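You operate a simulated robot arm through the tools that you are given. There is no shell and no other tool. Be economical: measure what you need, move in short steps, check, and stop when the job is done.

You run a simulated two-armed robot. Do the job below in one go: nothing can be reset, and whatever is moved stays where it is left.

## Task
Stand the silver box on the foam block and set level 5.
Fine: box in the block's middle, pad button in, earth switch at lift.
Where things are to end (x, y in the base frame): silver box within 30 mm of [470, -200].

It is judged by the outcome, as a careful person would: the job done as asked, and still so three seconds after it is handed in. It fails if anything else is knocked over, pushed out of place, dropped, spilled or broken.

## Robot
Two 7-joint arms with fingered hands on one trunk, on a base that drives. Base frame: it is fixed to the floor where the robot stands at the start and does not move with it; the origin is under the middle of the robot, x ahead of it, y to its left, z up; the surface under the hand at the start is at about z = 740. Readings come in mm, rad, newtons and seconds.
The left shoulder is at the start at [42, 104, 1120], the right one opposite. With the tool pointing down near the work surface each hand reaches from about 140 to 560 mm from the robot's upright axis, wherever it stands, measured 20 degrees to its own side. Places, roughly: earth lift switch [500, 100, 800]; silver box level knob [500, 100, 800]; silver box pad button [500, 200, 800]; upper face of the foam block [500, -200, 800]. Payload 2.4 kg a hand.
The tool frame of a hand sits at the grasp point between the pads (the TCP): z along the fingers, y along the line on which they close. The tips reach 17 mm beyond it. The gripper opens to 88 mm. The gripper's body begins 47 mm behind the TCP. The gripper is a hand of 2 fingers: y runs from the thumb to the fingers, the wrist lies at [0, 0, -165] in the tool frame, and closing takes about 1.5 s.
Orientation is that of the tool frame in the base frame, as a unit quaternion [x, y, z, w]. With the fingers straight down and closing along the base's y, the tool's x points along the base's -x, its y along +y and its z along -z.

## Interface
- The arms move only by the tool servo_tool. It takes "left_increments", "right_increments" or both (then of equal length, played together; a hand with none holds still); each is a list of rows, each a list of 6 numbers: the shift along the base's x, y, z in mm, then the turn, a rotation vector about the base's x, y, z in rad. In form: [[dx, dy, dz, rx, ry, rz], ...]. A call has 1 to 10 rows; each row is the pose to reach, as a shift and turn from the pose commanded when the call began. "left_gripper" and "right_gripper" are, for a hand that has rows, the finger opening in mm, from 0 to 88, set as the call begins (left out, the last holds). A row lasts 0.2 s, in which the tool goes at most 50 mm and 0.15 rad; a call with a longer step from one row to the next is refused whole, and so is a gripper value outside its range. Where a pose cannot be reached the arm comes as near as it can. A force on the tool above 40 N (or 10 N above the force at the start of the call, whichever is more), or a blocked arm, ends the call early, and 0.2 s more pass. The fingers move at their own pace (about 153 mm/s each) and stop on an object; they squeeze with about 28 N. The grip force told is the motor's: it shows also when the fingers shut on nothing. Time passes only in rows, and 0.2 s behind the last, so rows that repeat a pose let the fingers close. The reply holds the time, the measured pose of the TCP, the force on the tool along the base axes, the opening and the grip force, in the units named above and with some noise, with the torque about the TCP (base axes, N m) and any sound that the robot's microphone picked up, and new pictures: "pictures" is both (left out), scene, wrist or none (wrist: the cameras of the hands that moved).
- Cameras (640 x 400 px; columns grow to the right, rows downward): "scene" is now at [122.6, 7.7, 1052.9]; the picture's right is [0.08, -1.00, 0.00], its down [-0.03, -0.00, -1.00] and it looks along [1.00, 0.08, -0.03] (base axes); focal length 214 px, centre (320, 200). "left" rides on the left gripper at [-50, 3, -63] in its tool frame; the picture's right is [-0.06, -1.00, 0.00], its down [0.78, -0.05, -0.62] and it looks along [0.62, -0.04, 0.79] (tool axes); focal length 275 px, centre (320, 200). "right" rides on the right gripper at [50, 3, -64] in its tool frame; the picture's right is [-0.06, 1.00, 0.00], its down [-0.78, -0.05, -0.62] and it looks along [-0.62, -0.04, 0.79] (tool axes); focal length 275 px, centre (320, 200). There is no depth. A picture from a camera that has moved, and an enlarged one, comes with that camera's place and axes in the base frame and with its lens.
- lift_body(by): slides the trunk up (or, below 0, down) by that many mm; the arms and the scene camera ride with it, the base frame stays. It gives what a move gives, with no picture.
- steer(legs): drives the robot by 1 to 6 legs, each [ahead, left, turn to the left] in mm, mm and rad, along the robot's own axes; the way and the turn of a leg run together, so that a leg with both is an arc; at most 1500 mm and 3.142 rad a leg. The arms and the cameras ride along, it lands a little off, and it stops where it bumps. It gives what a move gives, and a new picture of the scene camera.
- finger_targets(finger1, thumb_bend, hand): sets how far each is bent, from 0 (flat) to 1 (curled in); at 0.3 the hand is open as for a grip, at 0.7 the pads meet at the TCP. One left out holds its place. A second passes; each finger stops where it meets its share of the squeeze, and holds until it gets a number again. A gripper value or a shape takes the hand back. It gives what a move gives, with no picture; readings hold the bend of each and the force on the fingers (four entries, about 0 where the hand has none), thumb and palm.
- set_grasp(shape, hand): the hand has 2 fingers and takes this shape, open, in about a second: jaw (thumb against the fingers, like two jaws); tri (thumb and two fingers); tip (a fingertip pinch); poke (one finger out to press); point (the index stretched); flat (the hand flat); cup (the hand cupped); fist (a fist). The gripper value then closes the fingers along that shape, each until it touches; the sizes above hold for jaw. It gives what a move gives, with no picture.
- pan_tilt(pan, tilt): turns the head with the scene camera to pan (to the left, within 1.047 rad either way) and tilt (down, from -0.506 to 1.204), counted from straight ahead of the robot. It gives what a move gives, and a new picture of the scene camera.
- inspect(camera, box): a new picture of the part [left, top, right, bottom] of that camera's present view, enlarged. The clock stands still meanwhile.
- close_job(): hands the job in; it is judged then, once.

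Work in short steps. Places have to be worked out from the pictures, the camera data and where the tool is seen: move nearer, look again, correct. Check each grasp and each placing, and mend what went wrong. You have 120 turns and 260 pictures in all, those below and enlarged ones among them. Open the grippers and draw the arms clear of the work before you hand the job in, unless the task says otherwise; then end with one line.

The tools are called after "Call:" as name(argument=value, ...) on one line, values as JSON. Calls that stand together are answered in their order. servo_tool: Moves the arms, as the interface text tells. Its arguments: {"type":"object","properties":{"left_increments":{"type":"array","items":{"type":"array","items":{"type":"number"}}},"left_gripper":{"type":"number"},"right_increments":{"type":"array","items":{"type":"array","items":{"type":"number"}}},"right_gripper":{"type":"number"},"pictures":{"type":"string","enum":["both","scene","wrist","none"]}},"required":[]} The other tools are called the same way: lift_body (by) slides the trunk up or down; set_grasp (shape, hand) gives the hand a shape; finger_targets (finger1, thumb_bend, hand) moves the fingers one by one; steer (legs) drives the base; pan_tilt (pan, tilt) turns the head that bears the scene camera; inspect (camera, box) takes an enlarged picture of a part of a camera's view; close_job () hands the job in.

At the start:

```text
clock: 0.0
left_position: [341.5, 191.4, 1192.8]
left_tcp_rot: [0.0, 1.0, 0.001, 0.0]
left_ft_force: [0.1, 0.4, -0.2]
left_moment: [0.04, -0.02, 0.03]
left_opening: 87.9
left_grasp_force: 0.0
left_shape: jaw
left_bend: [0.3, 0.3]
left_finger forces: [0.0, 0.1, 0.1, 0.0, 0.1, 0.0]
right_position: [350.9, -60.9, 1191.6]
right_tcp_rot: [-0.001, 1.0, -0.001, 0.0]
right_ft_force: [1.1, 0.4, -0.5]
right_moment: [0.01, -0.01, -0.01]
right_opening: 88.0
right_grasp_force: 0.1
right_shape: jaw
right_bend: [0.3, 0.3]
right_finger forces: [0.1, 0.1, 0.1, 0.0, 0.0, 0.0]
trunk travel left (down, up): [-350.0, 500.0]
robot x, y, heading: [-3.0, -1.7, -0.002]
head pan, tilt: [0.079, 0.03]
```

scene: 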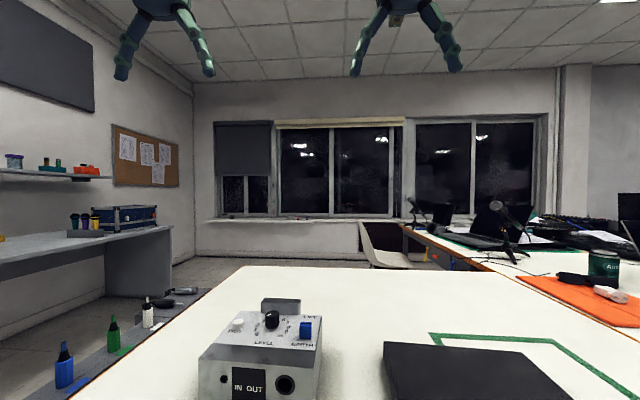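
right: 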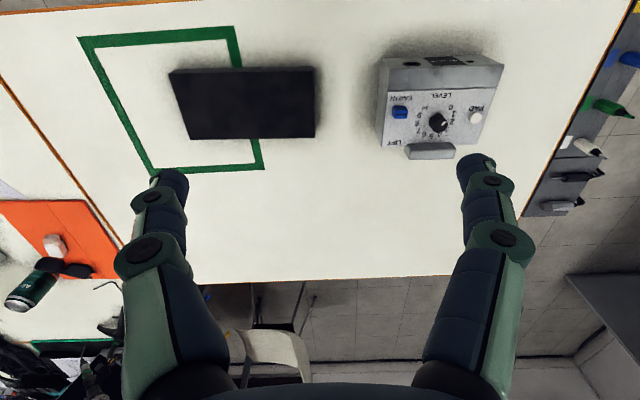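
left: 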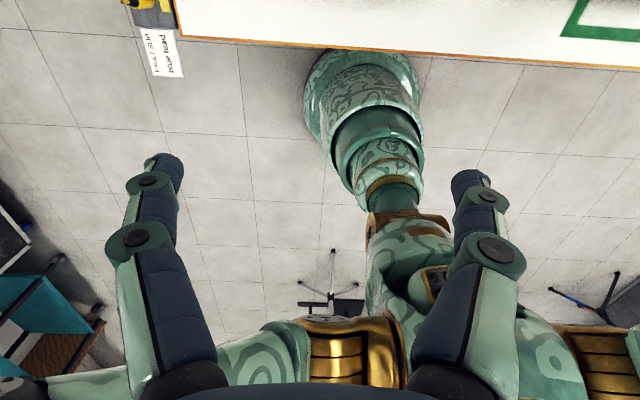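

The box (DI box type device) sits ahead-left and the foam block ahead-right. I tilt the head down to see both from above.

Call:
pan_tilt(pan=0.0, tilt=0.75)

Call:
inspect(camera="right", box=[340, 30, 540, 180])

```text
clock: 1.1
left_position: [340.9, 191.2, 1192.3]
left_tcp_rot: [0.0, 1.0, 0.0, -0.001]
left_ft_force: [0.3, 0.7, -0.2]
left_moment: [-0.01, 0.0, 0.02]
left_opening: 88.0
left_grasp_force: 0.0
left_shape: jaw
left_bend: [0.3, 0.3]
left_finger forces: [0.0, 0.0, 0.0, 0.1, 0.1, 0.0]
right_position: [351.9, -60.8, 1192.0]
right_tcp_rot: [0.0, 1.0, 0.001, 0.0]
right_ft_force: [-0.2, -0.5, 0.0]
right_moment: [-0.01, -0.02, -0.02]
right_opening: 87.8
right_grasp_force: 0.1
right_shape: jaw
right_bend: [0.3, 0.3]
right_finger forces: [0.0, 0.1, 0.0, 0.0, 0.1, 0.0]
trunk travel left (down, up): [-350.0, 500.0]
robot x, y, heading: [-1.0, 0.6, -0.002]
head pan, tilt: [0.0, 0.75]
camera scene: at [115.1, 0.5, 987.5], right [0.0, -1.0, 0.0], down [-0.68, 0.0, -0.73], along [0.73, 0.0, -0.68], focal length 214 px, centre (320, 200)
```

scene: 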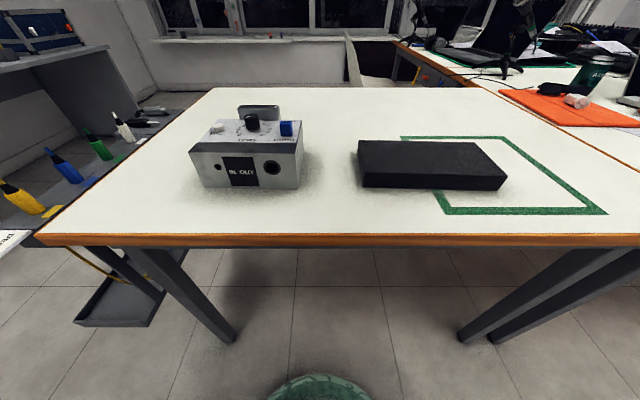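

```text
2.67 times, centred on (440, 105) of right
camera zoom: at [302.1, -57.0, 1256.3], right [0.06, 1.0, 0.0], down [0.78, -0.05, 0.62], along [0.62, -0.04, -0.79], focal length 734 px, centre (0, 453)
```

zoom: 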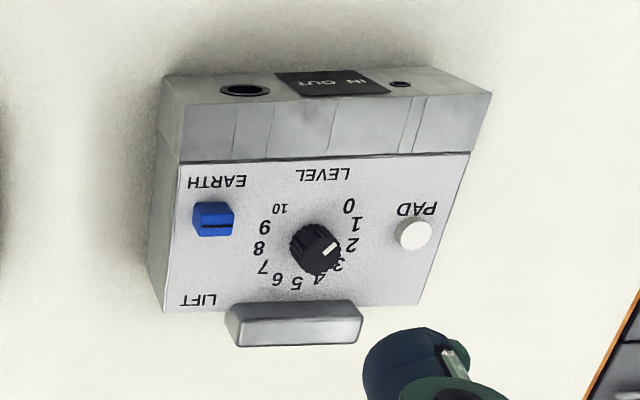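

I bring the right hand (its camera looks ahead) lower and towards the box to view the controls closely.

Call:
servo_tool(right_increments=[[0, 25, -30, 0, 0, 0], [-5, 50, -60, 0, 0, 0], [-10, 75, -90, 0, 0, 0], [-15, 100, -120, 0, 0, 0], [-20, 130, -150, 0, 0, 0], [-20, 150, -180, 0, 0, 0], [-20, 165, -200, 0, 0, 0]], pictures="wrist")

```text
clock: 2.7
left_position: [339.8, 190.6, 1193.1]
left_tcp_rot: [0.0, 1.0, 0.0, 0.0]
left_ft_force: [-0.3, 0.9, 0.1]
left_moment: [-0.02, -0.01, 0.02]
left_opening: 88.0
left_grasp_force: 0.0
left_shape: jaw
left_bend: [0.3, 0.3]
left_finger forces: [0.0, 0.0, 0.0, 0.0, 0.0, 0.0]
right_position: [331.8, 103.8, 992.0]
right_tcp_rot: [-0.001, 1.0, 0.0, 0.0]
right_ft_force: [0.0, 0.0, -0.6]
right_moment: [0.0, 0.0, 0.01]
right_opening: 87.8
right_grasp_force: 0.1
right_shape: jaw
right_bend: [0.3, 0.3]
right_finger forces: [0.0, 0.0, 0.0, 0.0, 0.1, 0.1]
trunk travel left (down, up): [-350.0, 500.0]
robot x, y, heading: [-0.8, -1.0, 0.002]
head pan, tilt: [0.0, 0.75]
camera right: at [282.2, 108.4, 1056.2], right [0.06, 1.0, 0.0], down [0.78, -0.05, 0.62], along [0.62, -0.04, -0.79], focal length 275 px, centre (320, 200)
```

right: 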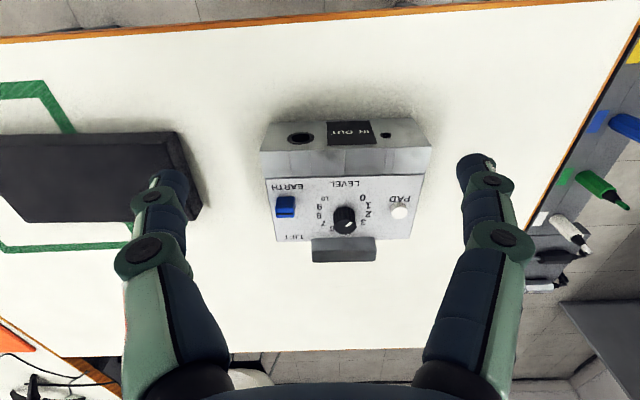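

The right arm reaches here well. I enlarge the box for exact positions of knob, button, switch and handle.

Call:
inspect(camera="right", box=[250, 110, 450, 270])

Call:
inspect(camera="scene", box=[170, 90, 330, 200])

```text
2.50 times, centred on (350, 190) of right
camera zoom: at [282.2, 108.4, 1056.2], right [0.06, 1.0, 0.0], down [0.78, -0.05, 0.62], along [0.62, -0.04, -0.79], focal length 688 px, centre (245, 225)
```

zoom: 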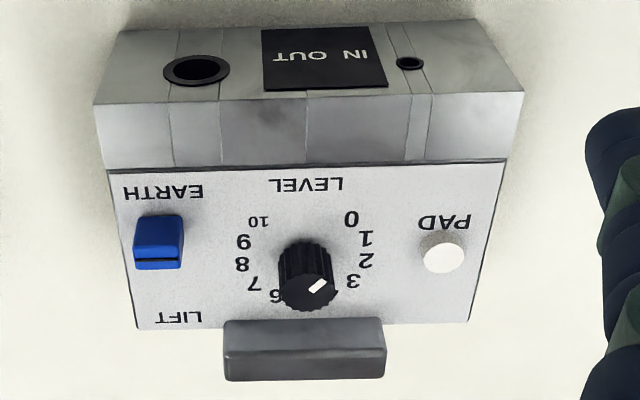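

```text
3.64 times, centred on (250, 145) of scene
camera zoom: at [115.1, 0.6, 987.5], right [0.0, -1.0, 0.0], down [-0.68, 0.0, -0.73], along [0.73, 0.0, -0.68], focal length 780 px, centre (574, 400)
```

zoom: 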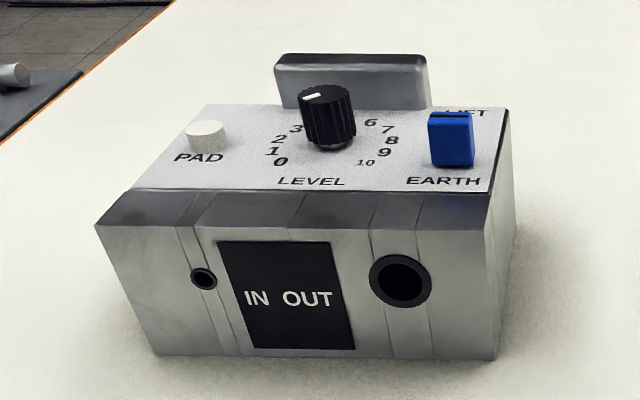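

Knob at about (501,124), button (496,187), switch (484,55), handle slab at x≈549–572. I enlarge the switch and knob more to know their state.

Call:
inspect(camera="right", box=[262, 170, 312, 245])

Call:
inspect(camera="right", box=[310, 180, 420, 250])

Call:
inspect(camera="scene", box=[210, 100, 310, 150])

```text
5.33 times, centred on (287, 208) of right
camera zoom: at [282.2, 108.4, 1056.2], right [0.06, 1.0, 0.0], down [0.78, -0.05, 0.62], along [0.62, -0.04, -0.79], focal length 1468 px, centre (496, 160)
```

zoom: 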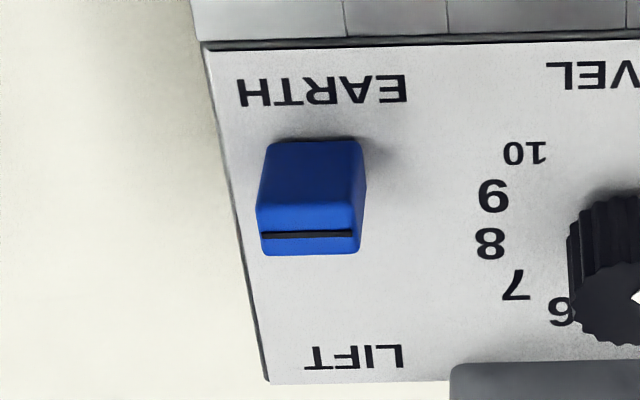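

```text
5.71 times, centred on (365, 215) of right
camera zoom: at [282.2, 108.4, 1056.2], right [0.06, 1.0, 0.0], down [0.78, -0.05, 0.62], along [0.62, -0.04, -0.79], focal length 1573 px, centre (63, 114)
```

zoom: 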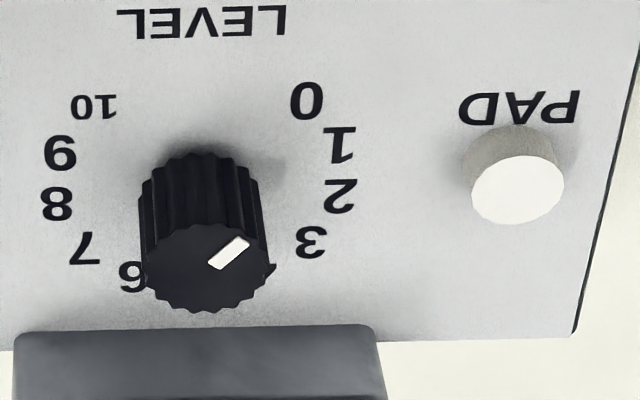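

```text
6.40 times, centred on (260, 125) of scene
camera zoom: at [115.1, 0.6, 987.5], right [0.0, -1.0, 0.0], down [-0.68, 0.0, -0.73], along [0.73, 0.0, -0.68], focal length 1373 px, centre (704, 680)
```

zoom: 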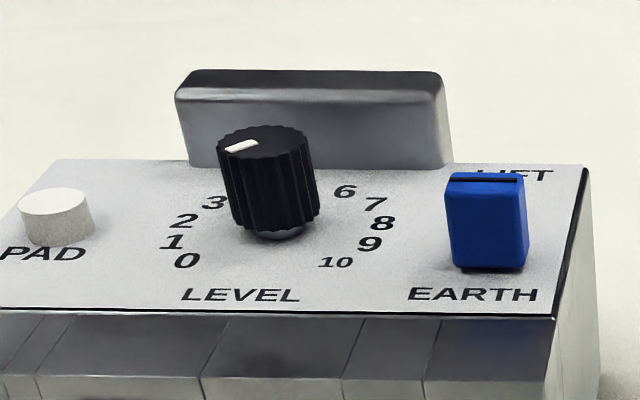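

The box top is at z≈813, knob at (490,122) top 840 pointing at 0, button (489,183), switch cap x 466–482 at y 55. I move the right hand aside as observer and bring the left hand above the button with fingers shut.

Call:
servo_tool(right_increments=[[0, -40, 0, 0, 0, 0], [0, -80, 0, 0, 0, 0], [0, -120, 0, 0, 0, 0], [0, -155, 0, 0, 0, 0], [0, -180, 0, 0, 0, 0], [0, -180, 0, 0, 0, 0], [0, -180, 0, 0, 0, 0], [0, -180, 0, 0, 0, 0]], left_increments=[[0, 0, -40, 0, 0, 0], [20, 0, -80, 0, 0, 0], [45, 0, -115, 0, 0, 0], [70, 0, -150, 0, 0, 0], [95, -2, -190, 0, 0, 0], [120, -4, -230, 0, 0, 0], [140, -6, -270, 0, 0, 0], [149, -8, -300, 0, 0, 0]], left_gripper=0)

```text
clock: 4.5
left_position: [487.8, 184.0, 892.0]
left_tcp_rot: [0.001, 1.0, 0.001, 0.0]
left_ft_force: [-0.6, -0.2, -0.2]
left_moment: [-0.01, -0.05, 0.0]
left_opening: 0.0
left_grasp_force: 27.9
left_shape: jaw
left_bend: [0.54, 0.67]
left_finger forces: [0.1, 0.0, 0.0, 0.1, 0.0, 0.0]
right_position: [331.0, -76.4, 992.6]
right_tcp_rot: [0.0, 1.0, 0.001, 0.0]
right_ft_force: [0.4, 0.7, -0.3]
right_moment: [0.02, 0.0, 0.04]
right_opening: 87.9
right_grasp_force: 0.0
right_shape: jaw
right_bend: [0.3, 0.3]
right_finger forces: [0.1, 0.0, 0.0, 0.1, 0.1, 0.0]
trunk travel left (down, up): [-350.0, 500.0]
robot x, y, heading: [-0.3, 0.0, -0.002]
head pan, tilt: [0.0, 0.75]
camera scene: at [115.1, 0.5, 987.5], right [0.0, -1.0, 0.0], down [-0.68, 0.0, -0.73], along [0.73, 0.0, -0.68], focal length 214 px, centre (320, 200)
camera right: at [281.3, -72.6, 1056.0], right [0.06, 1.0, 0.0], down [0.78, -0.05, 0.62], along [0.62, -0.04, -0.79], focal length 275 px, centre (320, 200)
camera left: at [537.7, 185.4, 954.8], right [0.06, -1.0, 0.0], down [-0.78, -0.05, 0.62], along [-0.62, -0.04, -0.79], focal length 275 px, centre (320, 200)
```

scene: 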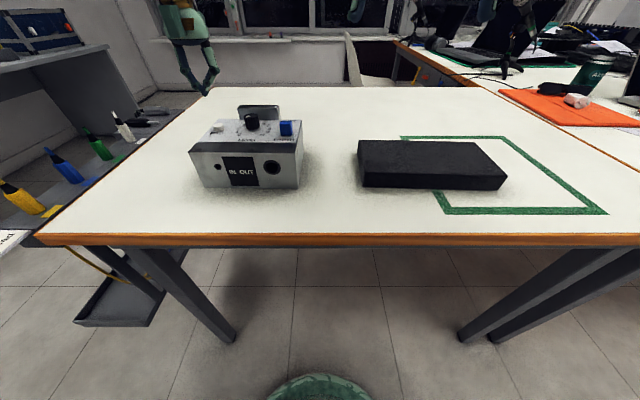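
right: 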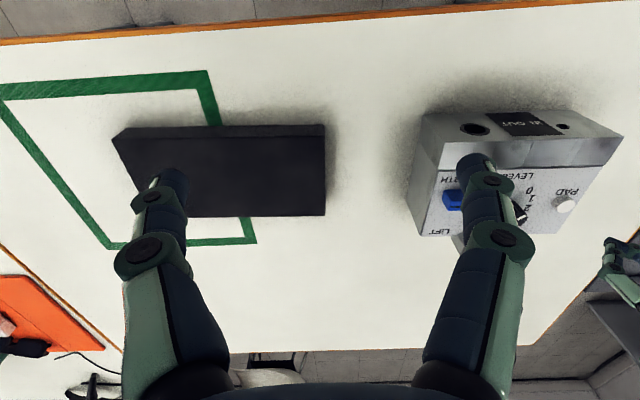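
left: 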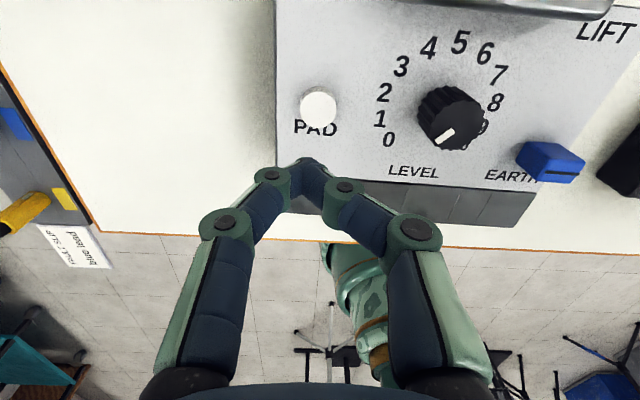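

The left view puts the button at (490,183), just beneath the tips. I press straight down in small steps, stopping on force.

Call:
servo_tool(left_increments=[[2, -1, -30, 0, 0, 0], [2, -1, -45, 0, 0, 0], [2, -1, -50, 0, 0, 0], [2, -1, -53, 0, 0, 0], [2, -1, -55, 0, 0, 0], [2, -1, -57, 0, 0, 0], [2, -1, -59, 0, 0, 0], [2, -1, -61, 0, 0, 0]], pictures="none")

```text
clock: 6.3
left_position: [490.8, 181.2, 833.9]
left_tcp_rot: [0.0, 1.0, -0.001, 0.002]
left_ft_force: [-0.6, 1.0, 15.4]
left_moment: [0.07, 0.04, -0.01]
left_opening: 0.0
left_grasp_force: 27.4
left_shape: jaw
left_bend: [0.62, 0.72]
left_finger forces: [0.1, 0.0, 0.1, 0.0, 0.0, 0.1]
right_position: [330.0, -76.5, 992.4]
right_tcp_rot: [0.0, 1.0, 0.0, 0.001]
right_ft_force: [0.3, 0.0, -0.6]
right_moment: [-0.01, 0.0, 0.02]
right_opening: 87.6
right_grasp_force: 0.1
right_shape: jaw
right_bend: [0.3, 0.3]
right_finger forces: [0.1, 0.0, 0.0, 0.0, 0.0, 0.0]
trunk travel left (down, up): [-350.0, 500.0]
robot x, y, heading: [-4.9, -0.9, -0.002]
head pan, tilt: [0.0, 0.75]
heard: click
```

A click was heard with 15 N on the tool; I lift off and look whether the button stays in.

Call:
servo_tool(left_increments=[[0, 0, 10, 0, 0, 0], [0, 0, 40, 0, 0, 0], [0, 0, 58, 0, 0, 0], [0, 0, 58, 0, 0, 0]], pictures="wrist")

Call:
inspect(camera="left", box=[270, 0, 590, 200])

Call:
inspect(camera="scene", box=[180, 95, 310, 165])

```text
clock: 7.3
left_position: [491.3, 181.6, 888.6]
left_tcp_rot: [0.0, 1.0, 0.0, 0.0]
left_ft_force: [-1.0, 0.3, 0.7]
left_moment: [0.02, -0.04, 0.02]
left_opening: 0.1
left_grasp_force: 27.9
left_shape: jaw
left_bend: [0.62, 0.72]
left_finger forces: [0.0, 0.0, 0.1, 0.0, 0.0, 0.0]
right_position: [330.0, -76.9, 992.4]
right_tcp_rot: [0.0, 1.0, 0.0, 0.0]
right_ft_force: [-0.1, -0.1, 0.0]
right_moment: [0.0, -0.02, 0.01]
right_opening: 87.5
right_grasp_force: 0.1
right_shape: jaw
right_bend: [0.3, 0.3]
right_finger forces: [0.1, 0.0, 0.0, 0.0, 0.0, 0.0]
trunk travel left (down, up): [-350.0, 500.0]
robot x, y, heading: [0.3, 1.3, 0.003]
head pan, tilt: [0.0, 0.75]
camera left: at [540.6, 184.0, 952.3], right [0.06, -1.0, 0.0], down [-0.78, -0.05, 0.62], along [-0.62, -0.04, -0.79], focal length 275 px, centre (320, 200)
```

left: 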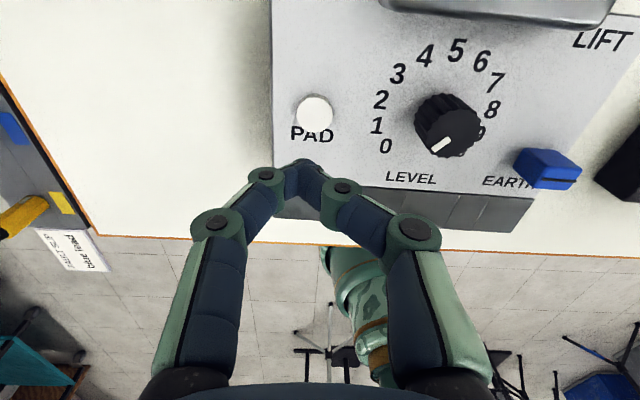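

```text
2.00 times, centred on (430, 100) of left
camera zoom: at [540.6, 184.0, 952.3], right [0.06, -1.0, 0.0], down [-0.78, -0.05, 0.62], along [-0.62, -0.04, -0.79], focal length 551 px, centre (100, 400)
```

zoom: 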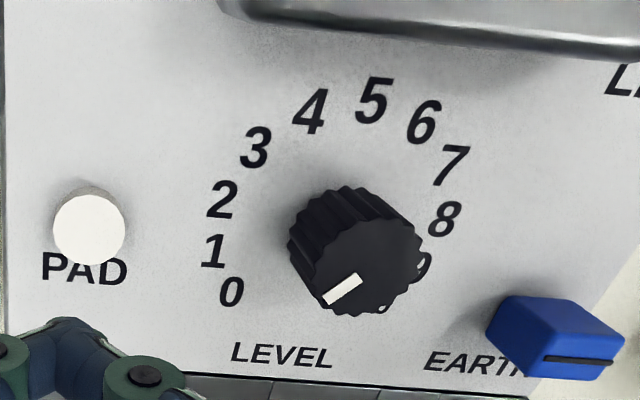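

```text
4.92 times, centred on (245, 130) of scene
camera zoom: at [115.1, 0.5, 987.5], right [0.0, -1.0, 0.0], down [-0.68, 0.0, -0.73], along [0.73, 0.0, -0.68], focal length 1056 px, centre (689, 545)
```

zoom: 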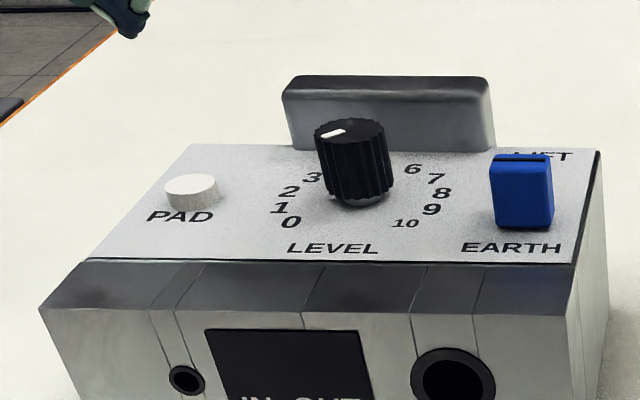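

The button stays in (lower than before). I move over the knob at (491,122), open to 46 mm and pre-turn the hand +1.18 rad, so that it can turn the knob clockwise by 135°.

Call:
servo_tool(left_increments=[[0, -10, 5, 0, 0, 0.147], [0, -20, 5, 0, 0, 0.295], [0, -30, 5, 0, 0, 0.442], [0, -40, 5, 0, 0, 0.589], [0, -50, 5, 0, 0, 0.736], [0, -59, 5, 0, 0, 0.884], [0, -59, 5, 0, 0, 1.03], [0, -59, 5, 0, 0, 1.178], [0, -59, 5, 0, 0, 1.178]], left_gripper=46, pictures="both")

```text
clock: 9.3
left_position: [491.0, 123.7, 893.0]
left_tcp_rot: [-0.556, 0.831, 0.001, 0.0]
left_ft_force: [-0.2, -1.1, 0.3]
left_moment: [0.01, -0.01, 0.03]
left_opening: 45.4
left_grasp_force: 0.1
left_shape: jaw
left_bend: [0.72, 0.7]
left_finger forces: [0.0, 0.0, 0.0, 0.0, 0.1, 0.0]
right_position: [331.7, -76.1, 991.3]
right_tcp_rot: [0.0, 1.0, 0.0, 0.001]
right_ft_force: [-0.9, 0.4, -0.1]
right_moment: [0.02, 0.01, 0.0]
right_opening: 87.9
right_grasp_force: 0.1
right_shape: jaw
right_bend: [0.3, 0.3]
right_finger forces: [0.0, 0.1, 0.0, 0.0, 0.0, 0.1]
trunk travel left (down, up): [-350.0, 500.0]
robot x, y, heading: [3.9, -1.2, 0.004]
head pan, tilt: [0.0, 0.75]
camera scene: at [115.1, 0.5, 987.5], right [0.0, -1.0, 0.0], down [-0.68, 0.0, -0.73], along [0.73, 0.0, -0.68], focal length 214 px, centre (320, 200)
camera left: at [506.5, 169.3, 957.0], right [0.95, -0.32, 0.0], down [-0.25, -0.74, 0.62], along [-0.2, -0.59, -0.79], focal length 275 px, centre (320, 200)
```

scene: 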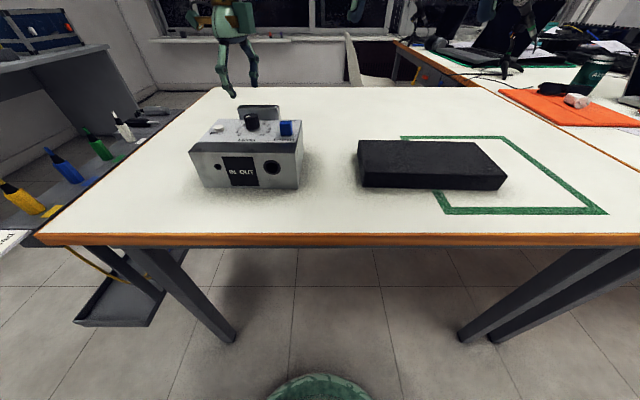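
left: 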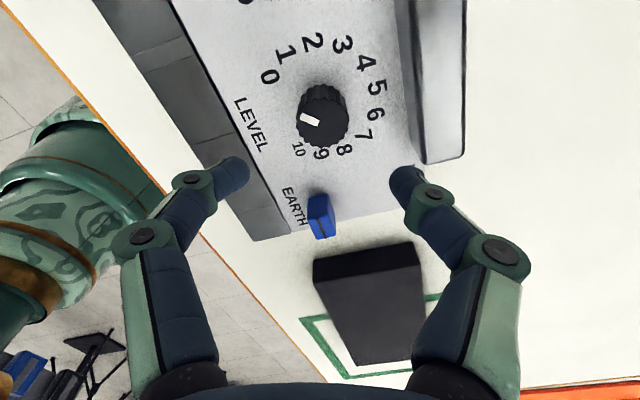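

The knob lies centred beneath the grasp point. I go down to z≈836 watching force.

Call:
servo_tool(left_increments=[[0, 0, -20, 0, 0, 0], [0, -1, -40, 0, 0, 0], [0, -1, -50, 0, 0, 0], [0, -1, -57, 0, 0, 0], [0, -1, -57, 0, 0, 0]], pictures="wrist")

Call:
inspect(camera="scene", box=[180, 75, 320, 165])

```text
clock: 10.5
left_position: [490.5, 122.2, 838.3]
left_tcp_rot: [-0.556, 0.831, 0.0, 0.0]
left_ft_force: [-0.9, 0.1, -0.2]
left_moment: [0.02, 0.03, -0.02]
left_opening: 45.5
left_grasp_force: 0.0
left_shape: jaw
left_bend: [0.72, 0.7]
left_finger forces: [0.0, 0.0, 0.0, 0.0, 0.1, 0.0]
right_position: [330.1, -77.2, 991.7]
right_tcp_rot: [0.0, 1.0, 0.001, 0.0]
right_ft_force: [-0.5, -0.2, -0.5]
right_moment: [0.0, 0.01, 0.0]
right_opening: 88.1
right_grasp_force: 0.0
right_shape: jaw
right_bend: [0.3, 0.3]
right_finger forces: [0.0, 0.0, 0.0, 0.0, 0.0, 0.1]
trunk travel left (down, up): [-350.0, 500.0]
robot x, y, heading: [-0.6, 1.3, -0.003]
head pan, tilt: [0.0, 0.75]
camera left: at [506.6, 168.4, 900.2], right [0.95, -0.32, 0.0], down [-0.26, -0.74, 0.62], along [-0.2, -0.58, -0.79], focal length 275 px, centre (320, 200)
```

left: 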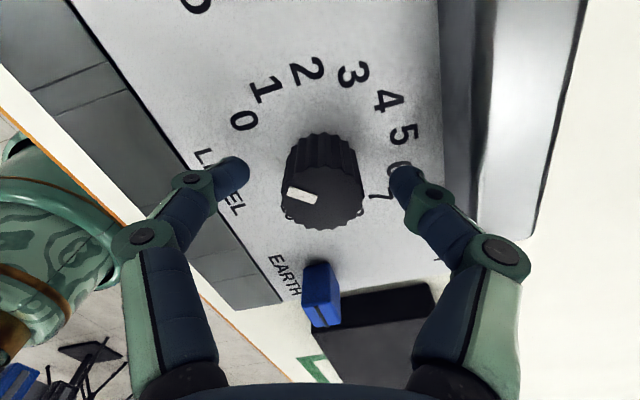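

```text
4.44 times, centred on (250, 120) of scene
camera zoom: at [115.1, 0.5, 987.5], right [0.0, -1.0, 0.0], down [-0.68, 0.0, -0.73], along [0.73, 0.0, -0.68], focal length 953 px, centre (631, 556)
```

zoom: 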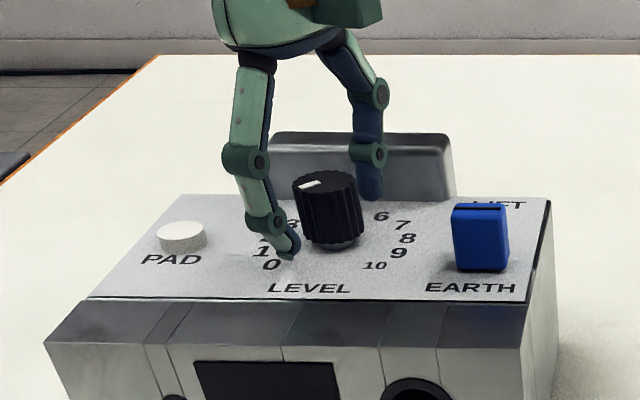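

The fingers stand either side of the knob, clear of everything. I close on it.

Call:
servo_tool(left_increments=[[0, 0, -1, 0, 0, 0], [0, 0, -1, 0, 0, 0], [0, 0, -1, 0, 0, 0], [0, 0, -1, 0, 0, 0], [0, 0, -1, 0, 0, 0]], left_gripper=0, pictures="wrist")

```text
clock: 11.7
left_position: [490.7, 121.5, 836.3]
left_tcp_rot: [-0.556, 0.831, 0.001, 0.0]
left_ft_force: [0.8, -0.2, -0.4]
left_moment: [-0.03, 0.02, -0.01]
left_opening: 18.3
left_grasp_force: 27.9
left_shape: jaw
left_bend: [0.73, 0.7]
left_finger forces: [24.2, 0.0, 0.0, 0.1, 24.8, 0.1]
right_position: [329.4, -76.3, 991.7]
right_tcp_rot: [0.0, 1.0, -0.001, 0.0]
right_ft_force: [0.5, 0.0, -0.5]
right_moment: [-0.01, -0.01, 0.04]
right_opening: 87.8
right_grasp_force: 0.1
right_shape: jaw
right_bend: [0.3, 0.3]
right_finger forces: [0.1, 0.0, 0.0, 0.0, 0.1, 0.0]
trunk travel left (down, up): [-350.0, 500.0]
robot x, y, heading: [-1.9, -0.8, 0.002]
head pan, tilt: [0.0, 0.75]
camera left: at [506.7, 168.5, 899.2], right [0.95, -0.32, 0.0], down [-0.26, -0.74, 0.62], along [-0.2, -0.58, -0.79], focal length 275 px, centre (320, 200)
```

left: 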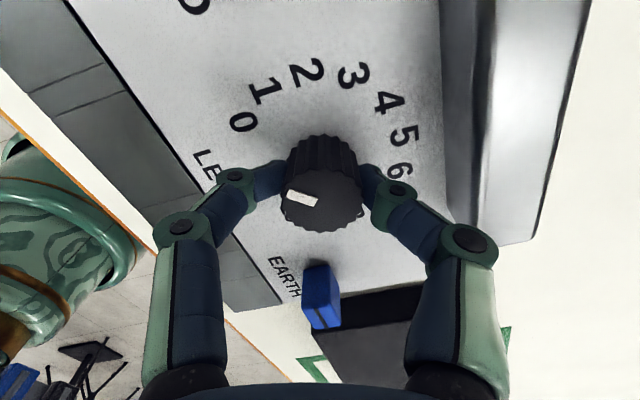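

The knob is held. I turn clockwise half way (−1.18 rad) and look.

Call:
servo_tool(left_increments=[[0, 0, 0, 0, 0, -0.1], [0, 0, 0, 0, 0, -0.23], [0, 0, 0, 0, 0, -0.36], [0, 0, 0, 0, 0, -0.5], [0, 0, 0, 0, 0, -0.64], [0, 0, 0, 0, 0, -0.78], [0, 0, 0, 0, 0, -0.92], [0, 0, 0, 0, 0, -1.06], [0, 0, 0, 0, 0, -1.178]], pictures="wrist")

```text
clock: 13.7
left_position: [491.0, 122.3, 836.8]
left_tcp_rot: [0.0, 1.0, 0.001, 0.0]
left_ft_force: [1.7, 1.9, 0.0]
left_moment: [-0.01, 0.0, 0.06]
left_opening: 18.6
left_grasp_force: 27.9
left_shape: jaw
left_bend: [0.73, 0.7]
left_finger forces: [26.4, 0.0, 0.0, 0.0, 24.4, 0.0]
right_position: [330.8, -76.5, 991.9]
right_tcp_rot: [0.001, 1.0, 0.0, 0.0]
right_ft_force: [-0.1, 0.3, -0.5]
right_moment: [0.0, 0.03, 0.0]
right_opening: 87.8
right_grasp_force: 0.1
right_shape: jaw
right_bend: [0.3, 0.3]
right_finger forces: [0.1, 0.1, 0.1, 0.0, 0.0, 0.1]
trunk travel left (down, up): [-350.0, 500.0]
robot x, y, heading: [4.5, 1.0, -0.0]
head pan, tilt: [0.0, 0.75]
camera left: at [540.3, 124.5, 898.9], right [0.06, -1.0, 0.0], down [-0.78, -0.05, 0.62], along [-0.62, -0.04, -0.79], focal length 275 px, centre (320, 200)
```

left: 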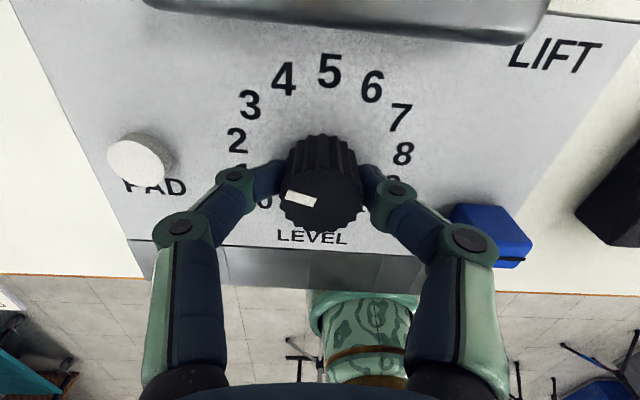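

The pointer moved with the hand and now shows about 2.5. I turn the remaining −1.18 rad.

Call:
servo_tool(left_increments=[[0, 0, 0, 0, 0, -0.13], [0, 0, 0, 0, 0, -0.26], [0, 0, 0, 0, 0, -0.39], [0, 0, 0, 0, 0, -0.53], [0, 0, 0, 0, 0, -0.67], [0, 0, 0, 0, 0, -0.81], [0, 0, 0, 0, 0, -0.94], [0, 0, 0, 0, 0, -1.06], [0, 0, 0, 0, 0, -1.178]], pictures="wrist")

```text
clock: 15.7
left_position: [492.1, 122.1, 836.8]
left_tcp_rot: [0.556, 0.831, 0.001, 0.0]
left_ft_force: [2.5, -1.4, 0.0]
left_moment: [0.0, -0.03, 0.02]
left_opening: 18.6
left_grasp_force: 28.4
left_shape: jaw
left_bend: [0.73, 0.7]
left_finger forces: [26.3, 0.0, 0.1, 0.0, 24.7, 0.1]
right_position: [330.8, -76.6, 992.4]
right_tcp_rot: [0.001, 1.0, 0.001, -0.001]
right_ft_force: [0.2, 0.0, -0.1]
right_moment: [0.01, 0.0, 0.01]
right_opening: 87.8
right_grasp_force: 0.1
right_shape: jaw
right_bend: [0.3, 0.3]
right_finger forces: [0.0, 0.1, 0.0, 0.0, 0.0, 0.0]
trunk travel left (down, up): [-350.0, 500.0]
robot x, y, heading: [0.6, 1.5, 0.003]
head pan, tilt: [0.0, 0.75]
camera left: at [512.5, 76.2, 899.0], right [-0.9, -0.44, 0.0], down [-0.34, 0.71, 0.62], along [-0.27, 0.56, -0.79], focal length 275 px, centre (320, 200)
```

left: 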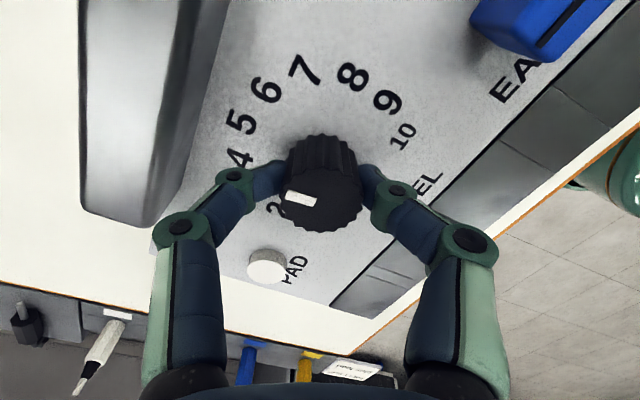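

I release and lift straight up, then look at the pointer.

Call:
servo_tool(left_increments=[[0, 0, 0, 0, 0, 0], [0, 0, 0, 0, 0, 0], [0, 0, 0, 0, 0, 0], [0, 0, 20, 0, 0, 0], [0, 0, 60, 0, 0, 0], [0, 0, 60, 0, 0, 0.13], [0, 0, 60, 0, 0, 0.27], [0, 0, 60, 0, 0, 0.41], [0, 0, 60, 0, 0, 0.55], [0, 0, 60, 0, 0, 0.69]], left_gripper=46, pictures="none")

Call:
servo_tool(left_increments=[[0, 0, 5, 0, 0, 0.14], [0, 0, 5, 0, 0, 0.28], [0, 0, 5, 0, 0, 0.42], [0, 0, 5, 0, 0, 0.488]], pictures="wrist")

Call:
inspect(camera="scene", box=[180, 85, 320, 165])

Call:
inspect(camera="left", box=[180, 0, 460, 200])

```text
clock: 17.9
left_position: [492.1, 121.8, 897.2]
left_tcp_rot: [0.24, 0.971, 0.0, 0.0]
left_ft_force: [0.1, 0.1, -0.7]
left_moment: [0.0, 0.03, 0.01]
left_opening: 45.4
left_grasp_force: 0.0
left_shape: jaw
left_bend: [0.72, 0.7]
left_finger forces: [0.1, 0.0, 0.0, 0.0, 0.0, 0.1]
right_position: [331.6, -75.8, 992.2]
right_tcp_rot: [0.0, 1.0, 0.0, 0.001]
right_ft_force: [-0.1, -0.1, -0.6]
right_moment: [0.01, -0.02, 0.0]
right_opening: 87.8
right_grasp_force: 0.0
right_shape: jaw
right_bend: [0.3, 0.3]
right_finger forces: [0.1, 0.0, 0.0, 0.0, 0.0, 0.1]
trunk travel left (down, up): [-350.0, 500.0]
robot x, y, heading: [3.6, -1.2, -0.004]
head pan, tilt: [0.0, 0.75]
```

```text
clock: 18.9
left_position: [491.7, 122.7, 901.4]
left_tcp_rot: [-0.001, 1.0, 0.0, 0.0]
left_ft_force: [-0.4, -0.4, 0.1]
left_moment: [-0.01, 0.0, 0.02]
left_opening: 45.5
left_grasp_force: 0.0
left_shape: jaw
left_bend: [0.72, 0.7]
left_finger forces: [0.0, 0.1, 0.0, 0.1, 0.1, 0.0]
right_position: [331.0, -76.8, 992.7]
right_tcp_rot: [-0.001, 1.0, 0.0, 0.0]
right_ft_force: [0.3, -0.4, -0.9]
right_moment: [-0.01, 0.0, 0.01]
right_opening: 88.1
right_grasp_force: 0.1
right_shape: jaw
right_bend: [0.3, 0.3]
right_finger forces: [0.1, 0.0, 0.1, 0.0, 0.1, 0.1]
trunk travel left (down, up): [-350.0, 500.0]
robot x, y, heading: [-1.6, -1.8, -0.001]
head pan, tilt: [0.0, 0.75]
camera left: at [540.3, 124.4, 964.3], right [0.06, -1.0, 0.0], down [-0.78, -0.05, 0.62], along [-0.62, -0.04, -0.79], focal length 275 px, centre (320, 200)
```

left: 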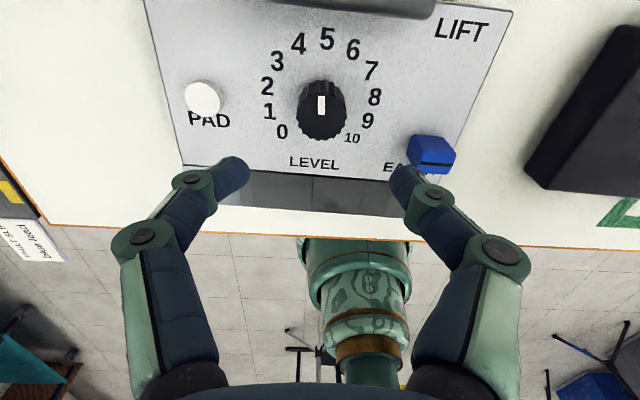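

```text
4.57 times, centred on (250, 125) of scene
camera zoom: at [115.1, 0.5, 987.5], right [0.0, -1.0, 0.0], down [-0.68, 0.0, -0.73], along [0.73, 0.0, -0.68], focal length 980 px, centre (640, 543)
```

zoom: 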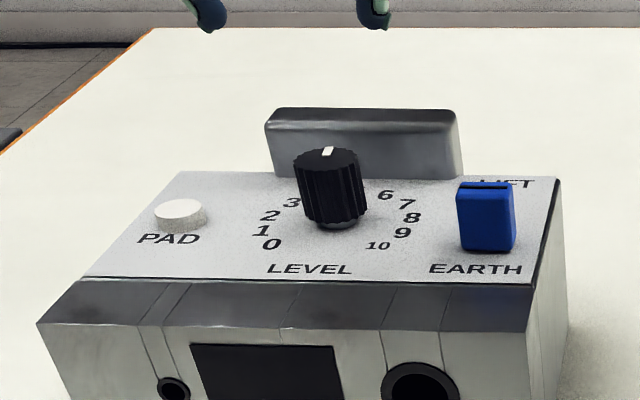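

```text
2.00 times, centred on (320, 100) of left
camera zoom: at [540.3, 124.4, 964.3], right [0.06, -1.0, 0.0], down [-0.78, -0.05, 0.62], along [-0.62, -0.04, -0.79], focal length 551 px, centre (320, 400)
```

zoom: 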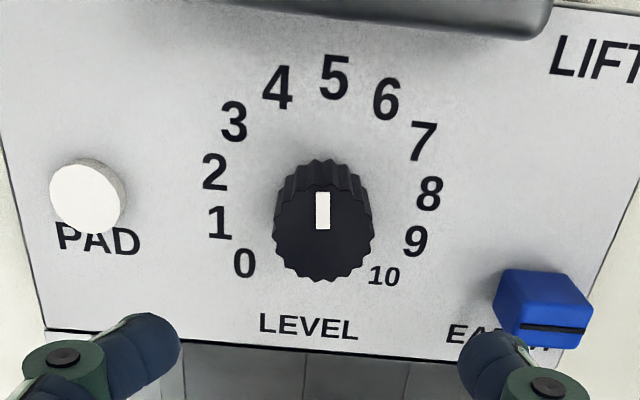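

The pointer is at 5. Now for the earth switch: I shut the fingers, go to its near side (446, 58) and come down to z≈836.

Call:
servo_tool(left_increments=[[-20, -25, 0, 0, 0, 0], [-38, -50, 0, 0, 0, 0], [-46, -64, 0, 0, 0, 0], [-46, -64, 0, 0, 0, 0], [-46, -64, -20, 0, 0, 0], [-46, -64, -45, 0, 0, 0], [-46, -64, -58, 0, 0, 0], [-46, -64, -65, 0, 0, 0]], left_gripper=0, pictures="wrist")

Call:
inspect(camera="scene", box=[180, 75, 320, 165])

```text
clock: 20.7
left_position: [444.9, 58.6, 837.4]
left_tcp_rot: [0.0, 1.0, -0.001, 0.0]
left_ft_force: [-0.5, 0.6, 0.4]
left_moment: [0.01, -0.01, 0.01]
left_opening: 0.0
left_grasp_force: 28.3
left_shape: jaw
left_bend: [0.56, 0.66]
left_finger forces: [0.0, 0.0, 0.0, 0.1, 0.0, 0.0]
right_position: [330.1, -76.1, 992.7]
right_tcp_rot: [0.0, 1.0, 0.0, 0.0]
right_ft_force: [-0.7, 0.3, -0.4]
right_moment: [0.0, -0.03, -0.03]
right_opening: 88.1
right_grasp_force: 0.0
right_shape: jaw
right_bend: [0.3, 0.3]
right_finger forces: [0.0, 0.1, 0.0, 0.0, 0.1, 0.1]
trunk travel left (down, up): [-350.0, 500.0]
robot x, y, heading: [3.1, -1.6, -0.001]
head pan, tilt: [0.0, 0.75]
camera left: at [494.4, 60.3, 899.3], right [0.06, -1.0, 0.0], down [-0.78, -0.05, 0.62], along [-0.62, -0.04, -0.79], focal length 275 px, centre (320, 200)
```

left: 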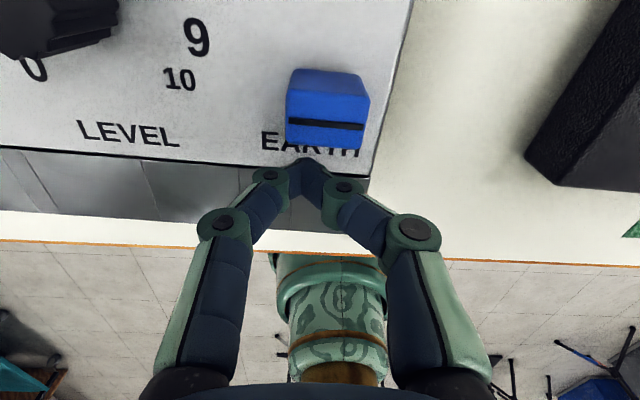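

```text
4.44 times, centred on (250, 120) of scene
camera zoom: at [115.1, 0.5, 987.5], right [0.0, -1.0, 0.0], down [-0.68, 0.0, -0.73], along [0.73, 0.0, -0.68], focal length 953 px, centre (631, 556)
```

zoom: 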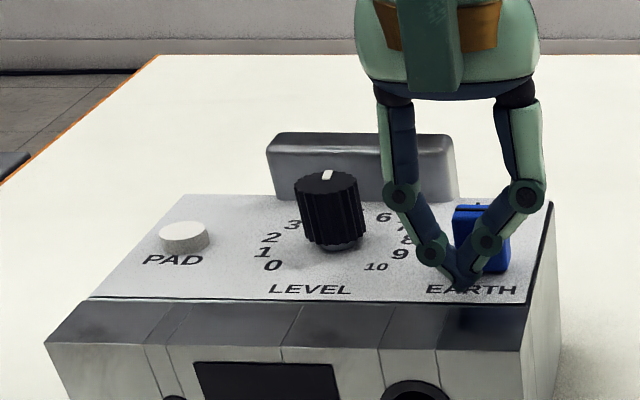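

The tip stands just in front of the cap. I push it ahead (+x) in small steps.

Call:
servo_tool(left_increments=[[3, -2, -1, 0, 0, 0], [6, -2, -1, 0, 0, 0], [9, -2, -1, 0, 0, 0], [12, -2, -1, 0, 0, 0], [15, -2, -1, 0, 0, 0], [18, -2, -1, 0, 0, 0]], pictures="wrist")

```text
clock: 22.1
left_position: [463.9, 56.2, 835.0]
left_tcp_rot: [0.0, 1.0, 0.001, 0.0]
left_ft_force: [-1.1, -0.5, -0.3]
left_moment: [-0.02, 0.02, -0.03]
left_opening: 0.4
left_grasp_force: 28.2
left_shape: jaw
left_bend: [0.56, 0.66]
left_finger forces: [0.1, 0.0, 0.1, 0.1, 0.8, 0.1]
right_position: [330.6, -75.9, 992.5]
right_tcp_rot: [0.0, 1.0, 0.001, 0.0]
right_ft_force: [-0.4, 0.0, -0.3]
right_moment: [0.03, -0.02, 0.03]
right_opening: 87.9
right_grasp_force: 0.0
right_shape: jaw
right_bend: [0.3, 0.3]
right_finger forces: [0.0, 0.0, 0.0, 0.0, 0.0, 0.1]
trunk travel left (down, up): [-350.0, 500.0]
robot x, y, heading: [-1.3, 3.5, -0.001]
head pan, tilt: [0.0, 0.75]
camera left: at [512.4, 58.3, 898.3], right [0.06, -1.0, 0.0], down [-0.78, -0.05, 0.62], along [-0.62, -0.04, -0.79], focal length 275 px, centre (320, 200)
```

left: 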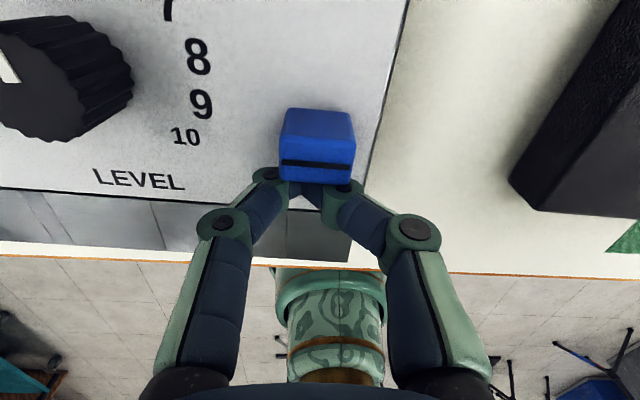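

Contact seems to be starting with little force. I push further.

Call:
servo_tool(left_increments=[[3, 0, 0, 0, 0, 0], [6, 0, 0, 0, 0, 0], [9, 0, 0, 0, 0, 0], [12, 0, 0, 0, 0, 0]], pictures="wrist")

```text
clock: 23.1
left_position: [476.5, 55.5, 835.8]
left_tcp_rot: [0.0, 1.0, 0.0, 0.001]
left_ft_force: [-1.0, -0.3, 0.0]
left_moment: [0.0, 0.02, -0.01]
left_opening: 0.0
left_grasp_force: 28.4
left_shape: jaw
left_bend: [0.56, 0.66]
left_finger forces: [0.0, 0.1, 0.0, 0.0, 0.7, 0.0]
right_position: [330.4, -77.5, 992.8]
right_tcp_rot: [0.001, 1.0, 0.0, 0.0]
right_ft_force: [0.0, 0.3, 0.1]
right_moment: [0.01, -0.02, 0.01]
right_opening: 87.7
right_grasp_force: 0.0
right_shape: jaw
right_bend: [0.3, 0.3]
right_finger forces: [0.1, 0.0, 0.1, 0.0, 0.1, 0.0]
trunk travel left (down, up): [-350.0, 500.0]
robot x, y, heading: [2.1, -0.3, -0.002]
head pan, tilt: [0.0, 0.75]
camera left: at [524.4, 58.4, 898.4], right [0.06, -1.0, 0.0], down [-0.78, -0.05, 0.62], along [-0.62, -0.04, -0.79], focal length 275 px, centre (320, 200)
```

left: 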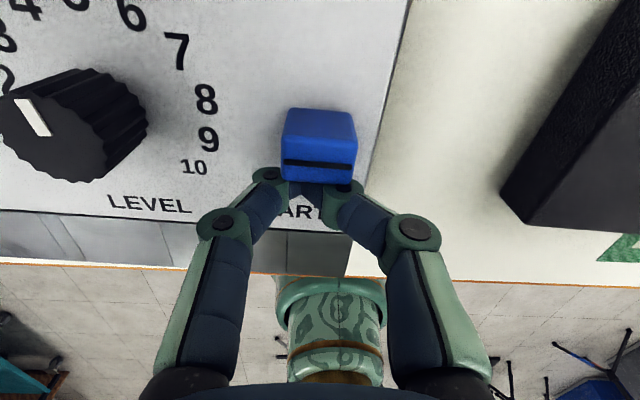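

The cap slides along with the tip. I go on until it meets its stop.

Call:
servo_tool(left_increments=[[2, 0, 0, 0, 0, 0], [4, 0, 0, 0, 0, 0], [6, 0, 0, 0, 0, 0], [8, 0, 0, 0, 0, 0], [10, 0, 0, 0, 0, 0]], pictures="wrist")

```text
clock: 24.3
left_position: [484.9, 56.2, 836.1]
left_tcp_rot: [0.0, 1.0, 0.0, 0.001]
left_ft_force: [-1.3, -0.4, -0.9]
left_moment: [0.03, 0.0, 0.01]
left_opening: 0.0
left_grasp_force: 27.9
left_shape: jaw
left_bend: [0.56, 0.66]
left_finger forces: [0.0, 0.1, 0.0, 0.0, 0.7, 0.0]
right_position: [330.9, -76.7, 993.0]
right_tcp_rot: [0.0, 1.0, 0.0, 0.0]
right_ft_force: [0.0, 0.3, -0.3]
right_moment: [0.03, -0.01, 0.02]
right_opening: 87.7
right_grasp_force: 0.0
right_shape: jaw
right_bend: [0.3, 0.3]
right_finger forces: [0.1, 0.0, 0.1, 0.1, 0.0, 0.1]
trunk travel left (down, up): [-350.0, 500.0]
robot x, y, heading: [2.9, -1.1, -0.003]
head pan, tilt: [0.0, 0.75]
camera left: at [534.4, 58.5, 898.4], right [0.06, -1.0, 0.0], down [-0.78, -0.05, 0.62], along [-0.62, -0.04, -0.79], focal length 275 px, centre (320, 200)
```

left: 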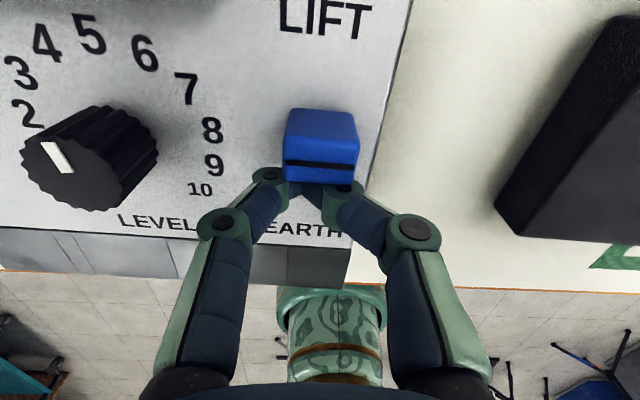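

Call:
servo_tool(left_increments=[[2, 0, 0, 0, 0, 0], [4, 0, 0, 0, 0, 0], [6, 0, 0, 0, 0, 0], [8, 0, 0, 0, 0, 0]], pictures="wrist")

```text
clock: 25.3
left_position: [493.1, 55.3, 835.7]
left_tcp_rot: [0.0, 1.0, 0.0, 0.001]
left_ft_force: [-1.6, -0.2, -0.5]
left_moment: [0.02, -0.02, -0.02]
left_opening: 0.1
left_grasp_force: 28.1
left_shape: jaw
left_bend: [0.56, 0.66]
left_finger forces: [0.1, 0.0, 0.0, 0.0, 1.2, 0.1]
right_position: [332.3, -77.5, 992.9]
right_tcp_rot: [0.0, 1.0, 0.0, 0.0]
right_ft_force: [-0.5, 0.5, -0.1]
right_moment: [-0.03, 0.02, 0.04]
right_opening: 87.9
right_grasp_force: 0.0
right_shape: jaw
right_bend: [0.3, 0.3]
right_finger forces: [0.0, 0.0, 0.0, 0.0, 0.0, 0.1]
trunk travel left (down, up): [-350.0, 500.0]
robot x, y, heading: [0.3, -3.0, 0.001]
head pan, tilt: [0.0, 0.75]
camera left: at [542.3, 58.4, 898.2], right [0.06, -1.0, 0.0], down [-0.78, -0.05, 0.62], along [-0.62, -0.04, -0.79], focal length 275 px, centre (320, 200)
```

left: 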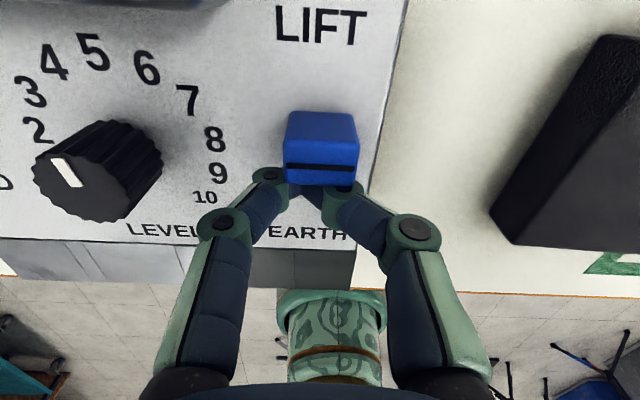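

Call:
servo_tool(left_increments=[[2, 0, 0, 0, 0, 0], [4, 0, 0, 0, 0, 0], [6, 0, 0, 0, 0, 0], [8, 0, 0, 0, 0, 0]], pictures="wrist")

Call:
inspect(camera="scene", box=[180, 75, 320, 165])

```text
clock: 26.3
left_position: [501.8, 56.2, 835.0]
left_tcp_rot: [0.0, 1.0, 0.0, 0.001]
left_ft_force: [-0.8, -0.1, -0.8]
left_moment: [0.01, 0.0, -0.03]
left_opening: 0.2
left_grasp_force: 28.2
left_shape: jaw
left_bend: [0.56, 0.66]
left_finger forces: [0.0, 0.0, 0.0, 0.0, 0.5, 0.0]
right_position: [330.5, -76.7, 992.9]
right_tcp_rot: [0.0, 1.0, -0.001, 0.0]
right_ft_force: [0.6, -0.1, -0.3]
right_moment: [-0.01, 0.01, 0.0]
right_opening: 87.7
right_grasp_force: 0.2
right_shape: jaw
right_bend: [0.3, 0.3]
right_finger forces: [0.0, 0.0, 0.1, 0.0, 0.1, 0.1]
trunk travel left (down, up): [-350.0, 500.0]
robot x, y, heading: [-1.5, 2.1, -0.002]
head pan, tilt: [0.0, 0.75]
camera left: at [550.3, 58.5, 898.4], right [0.06, -1.0, 0.0], down [-0.78, -0.05, 0.62], along [-0.62, -0.04, -0.79], focal length 275 px, centre (320, 200)
```

left: 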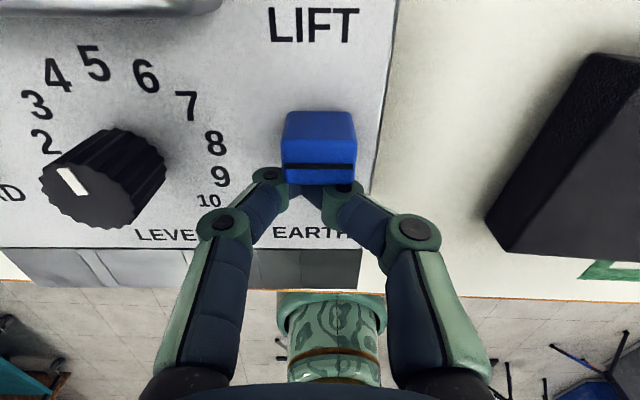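

```text
4.44 times, centred on (250, 120) of scene
camera zoom: at [115.0, 0.5, 987.5], right [0.0, -1.0, 0.0], down [-0.68, 0.0, -0.73], along [0.73, 0.0, -0.68], focal length 953 px, centre (631, 556)
```

zoom: 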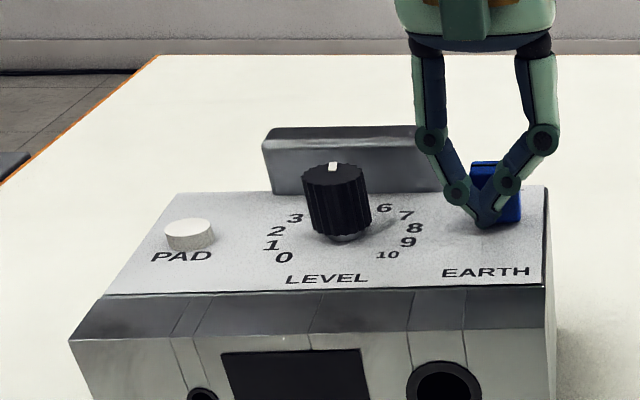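

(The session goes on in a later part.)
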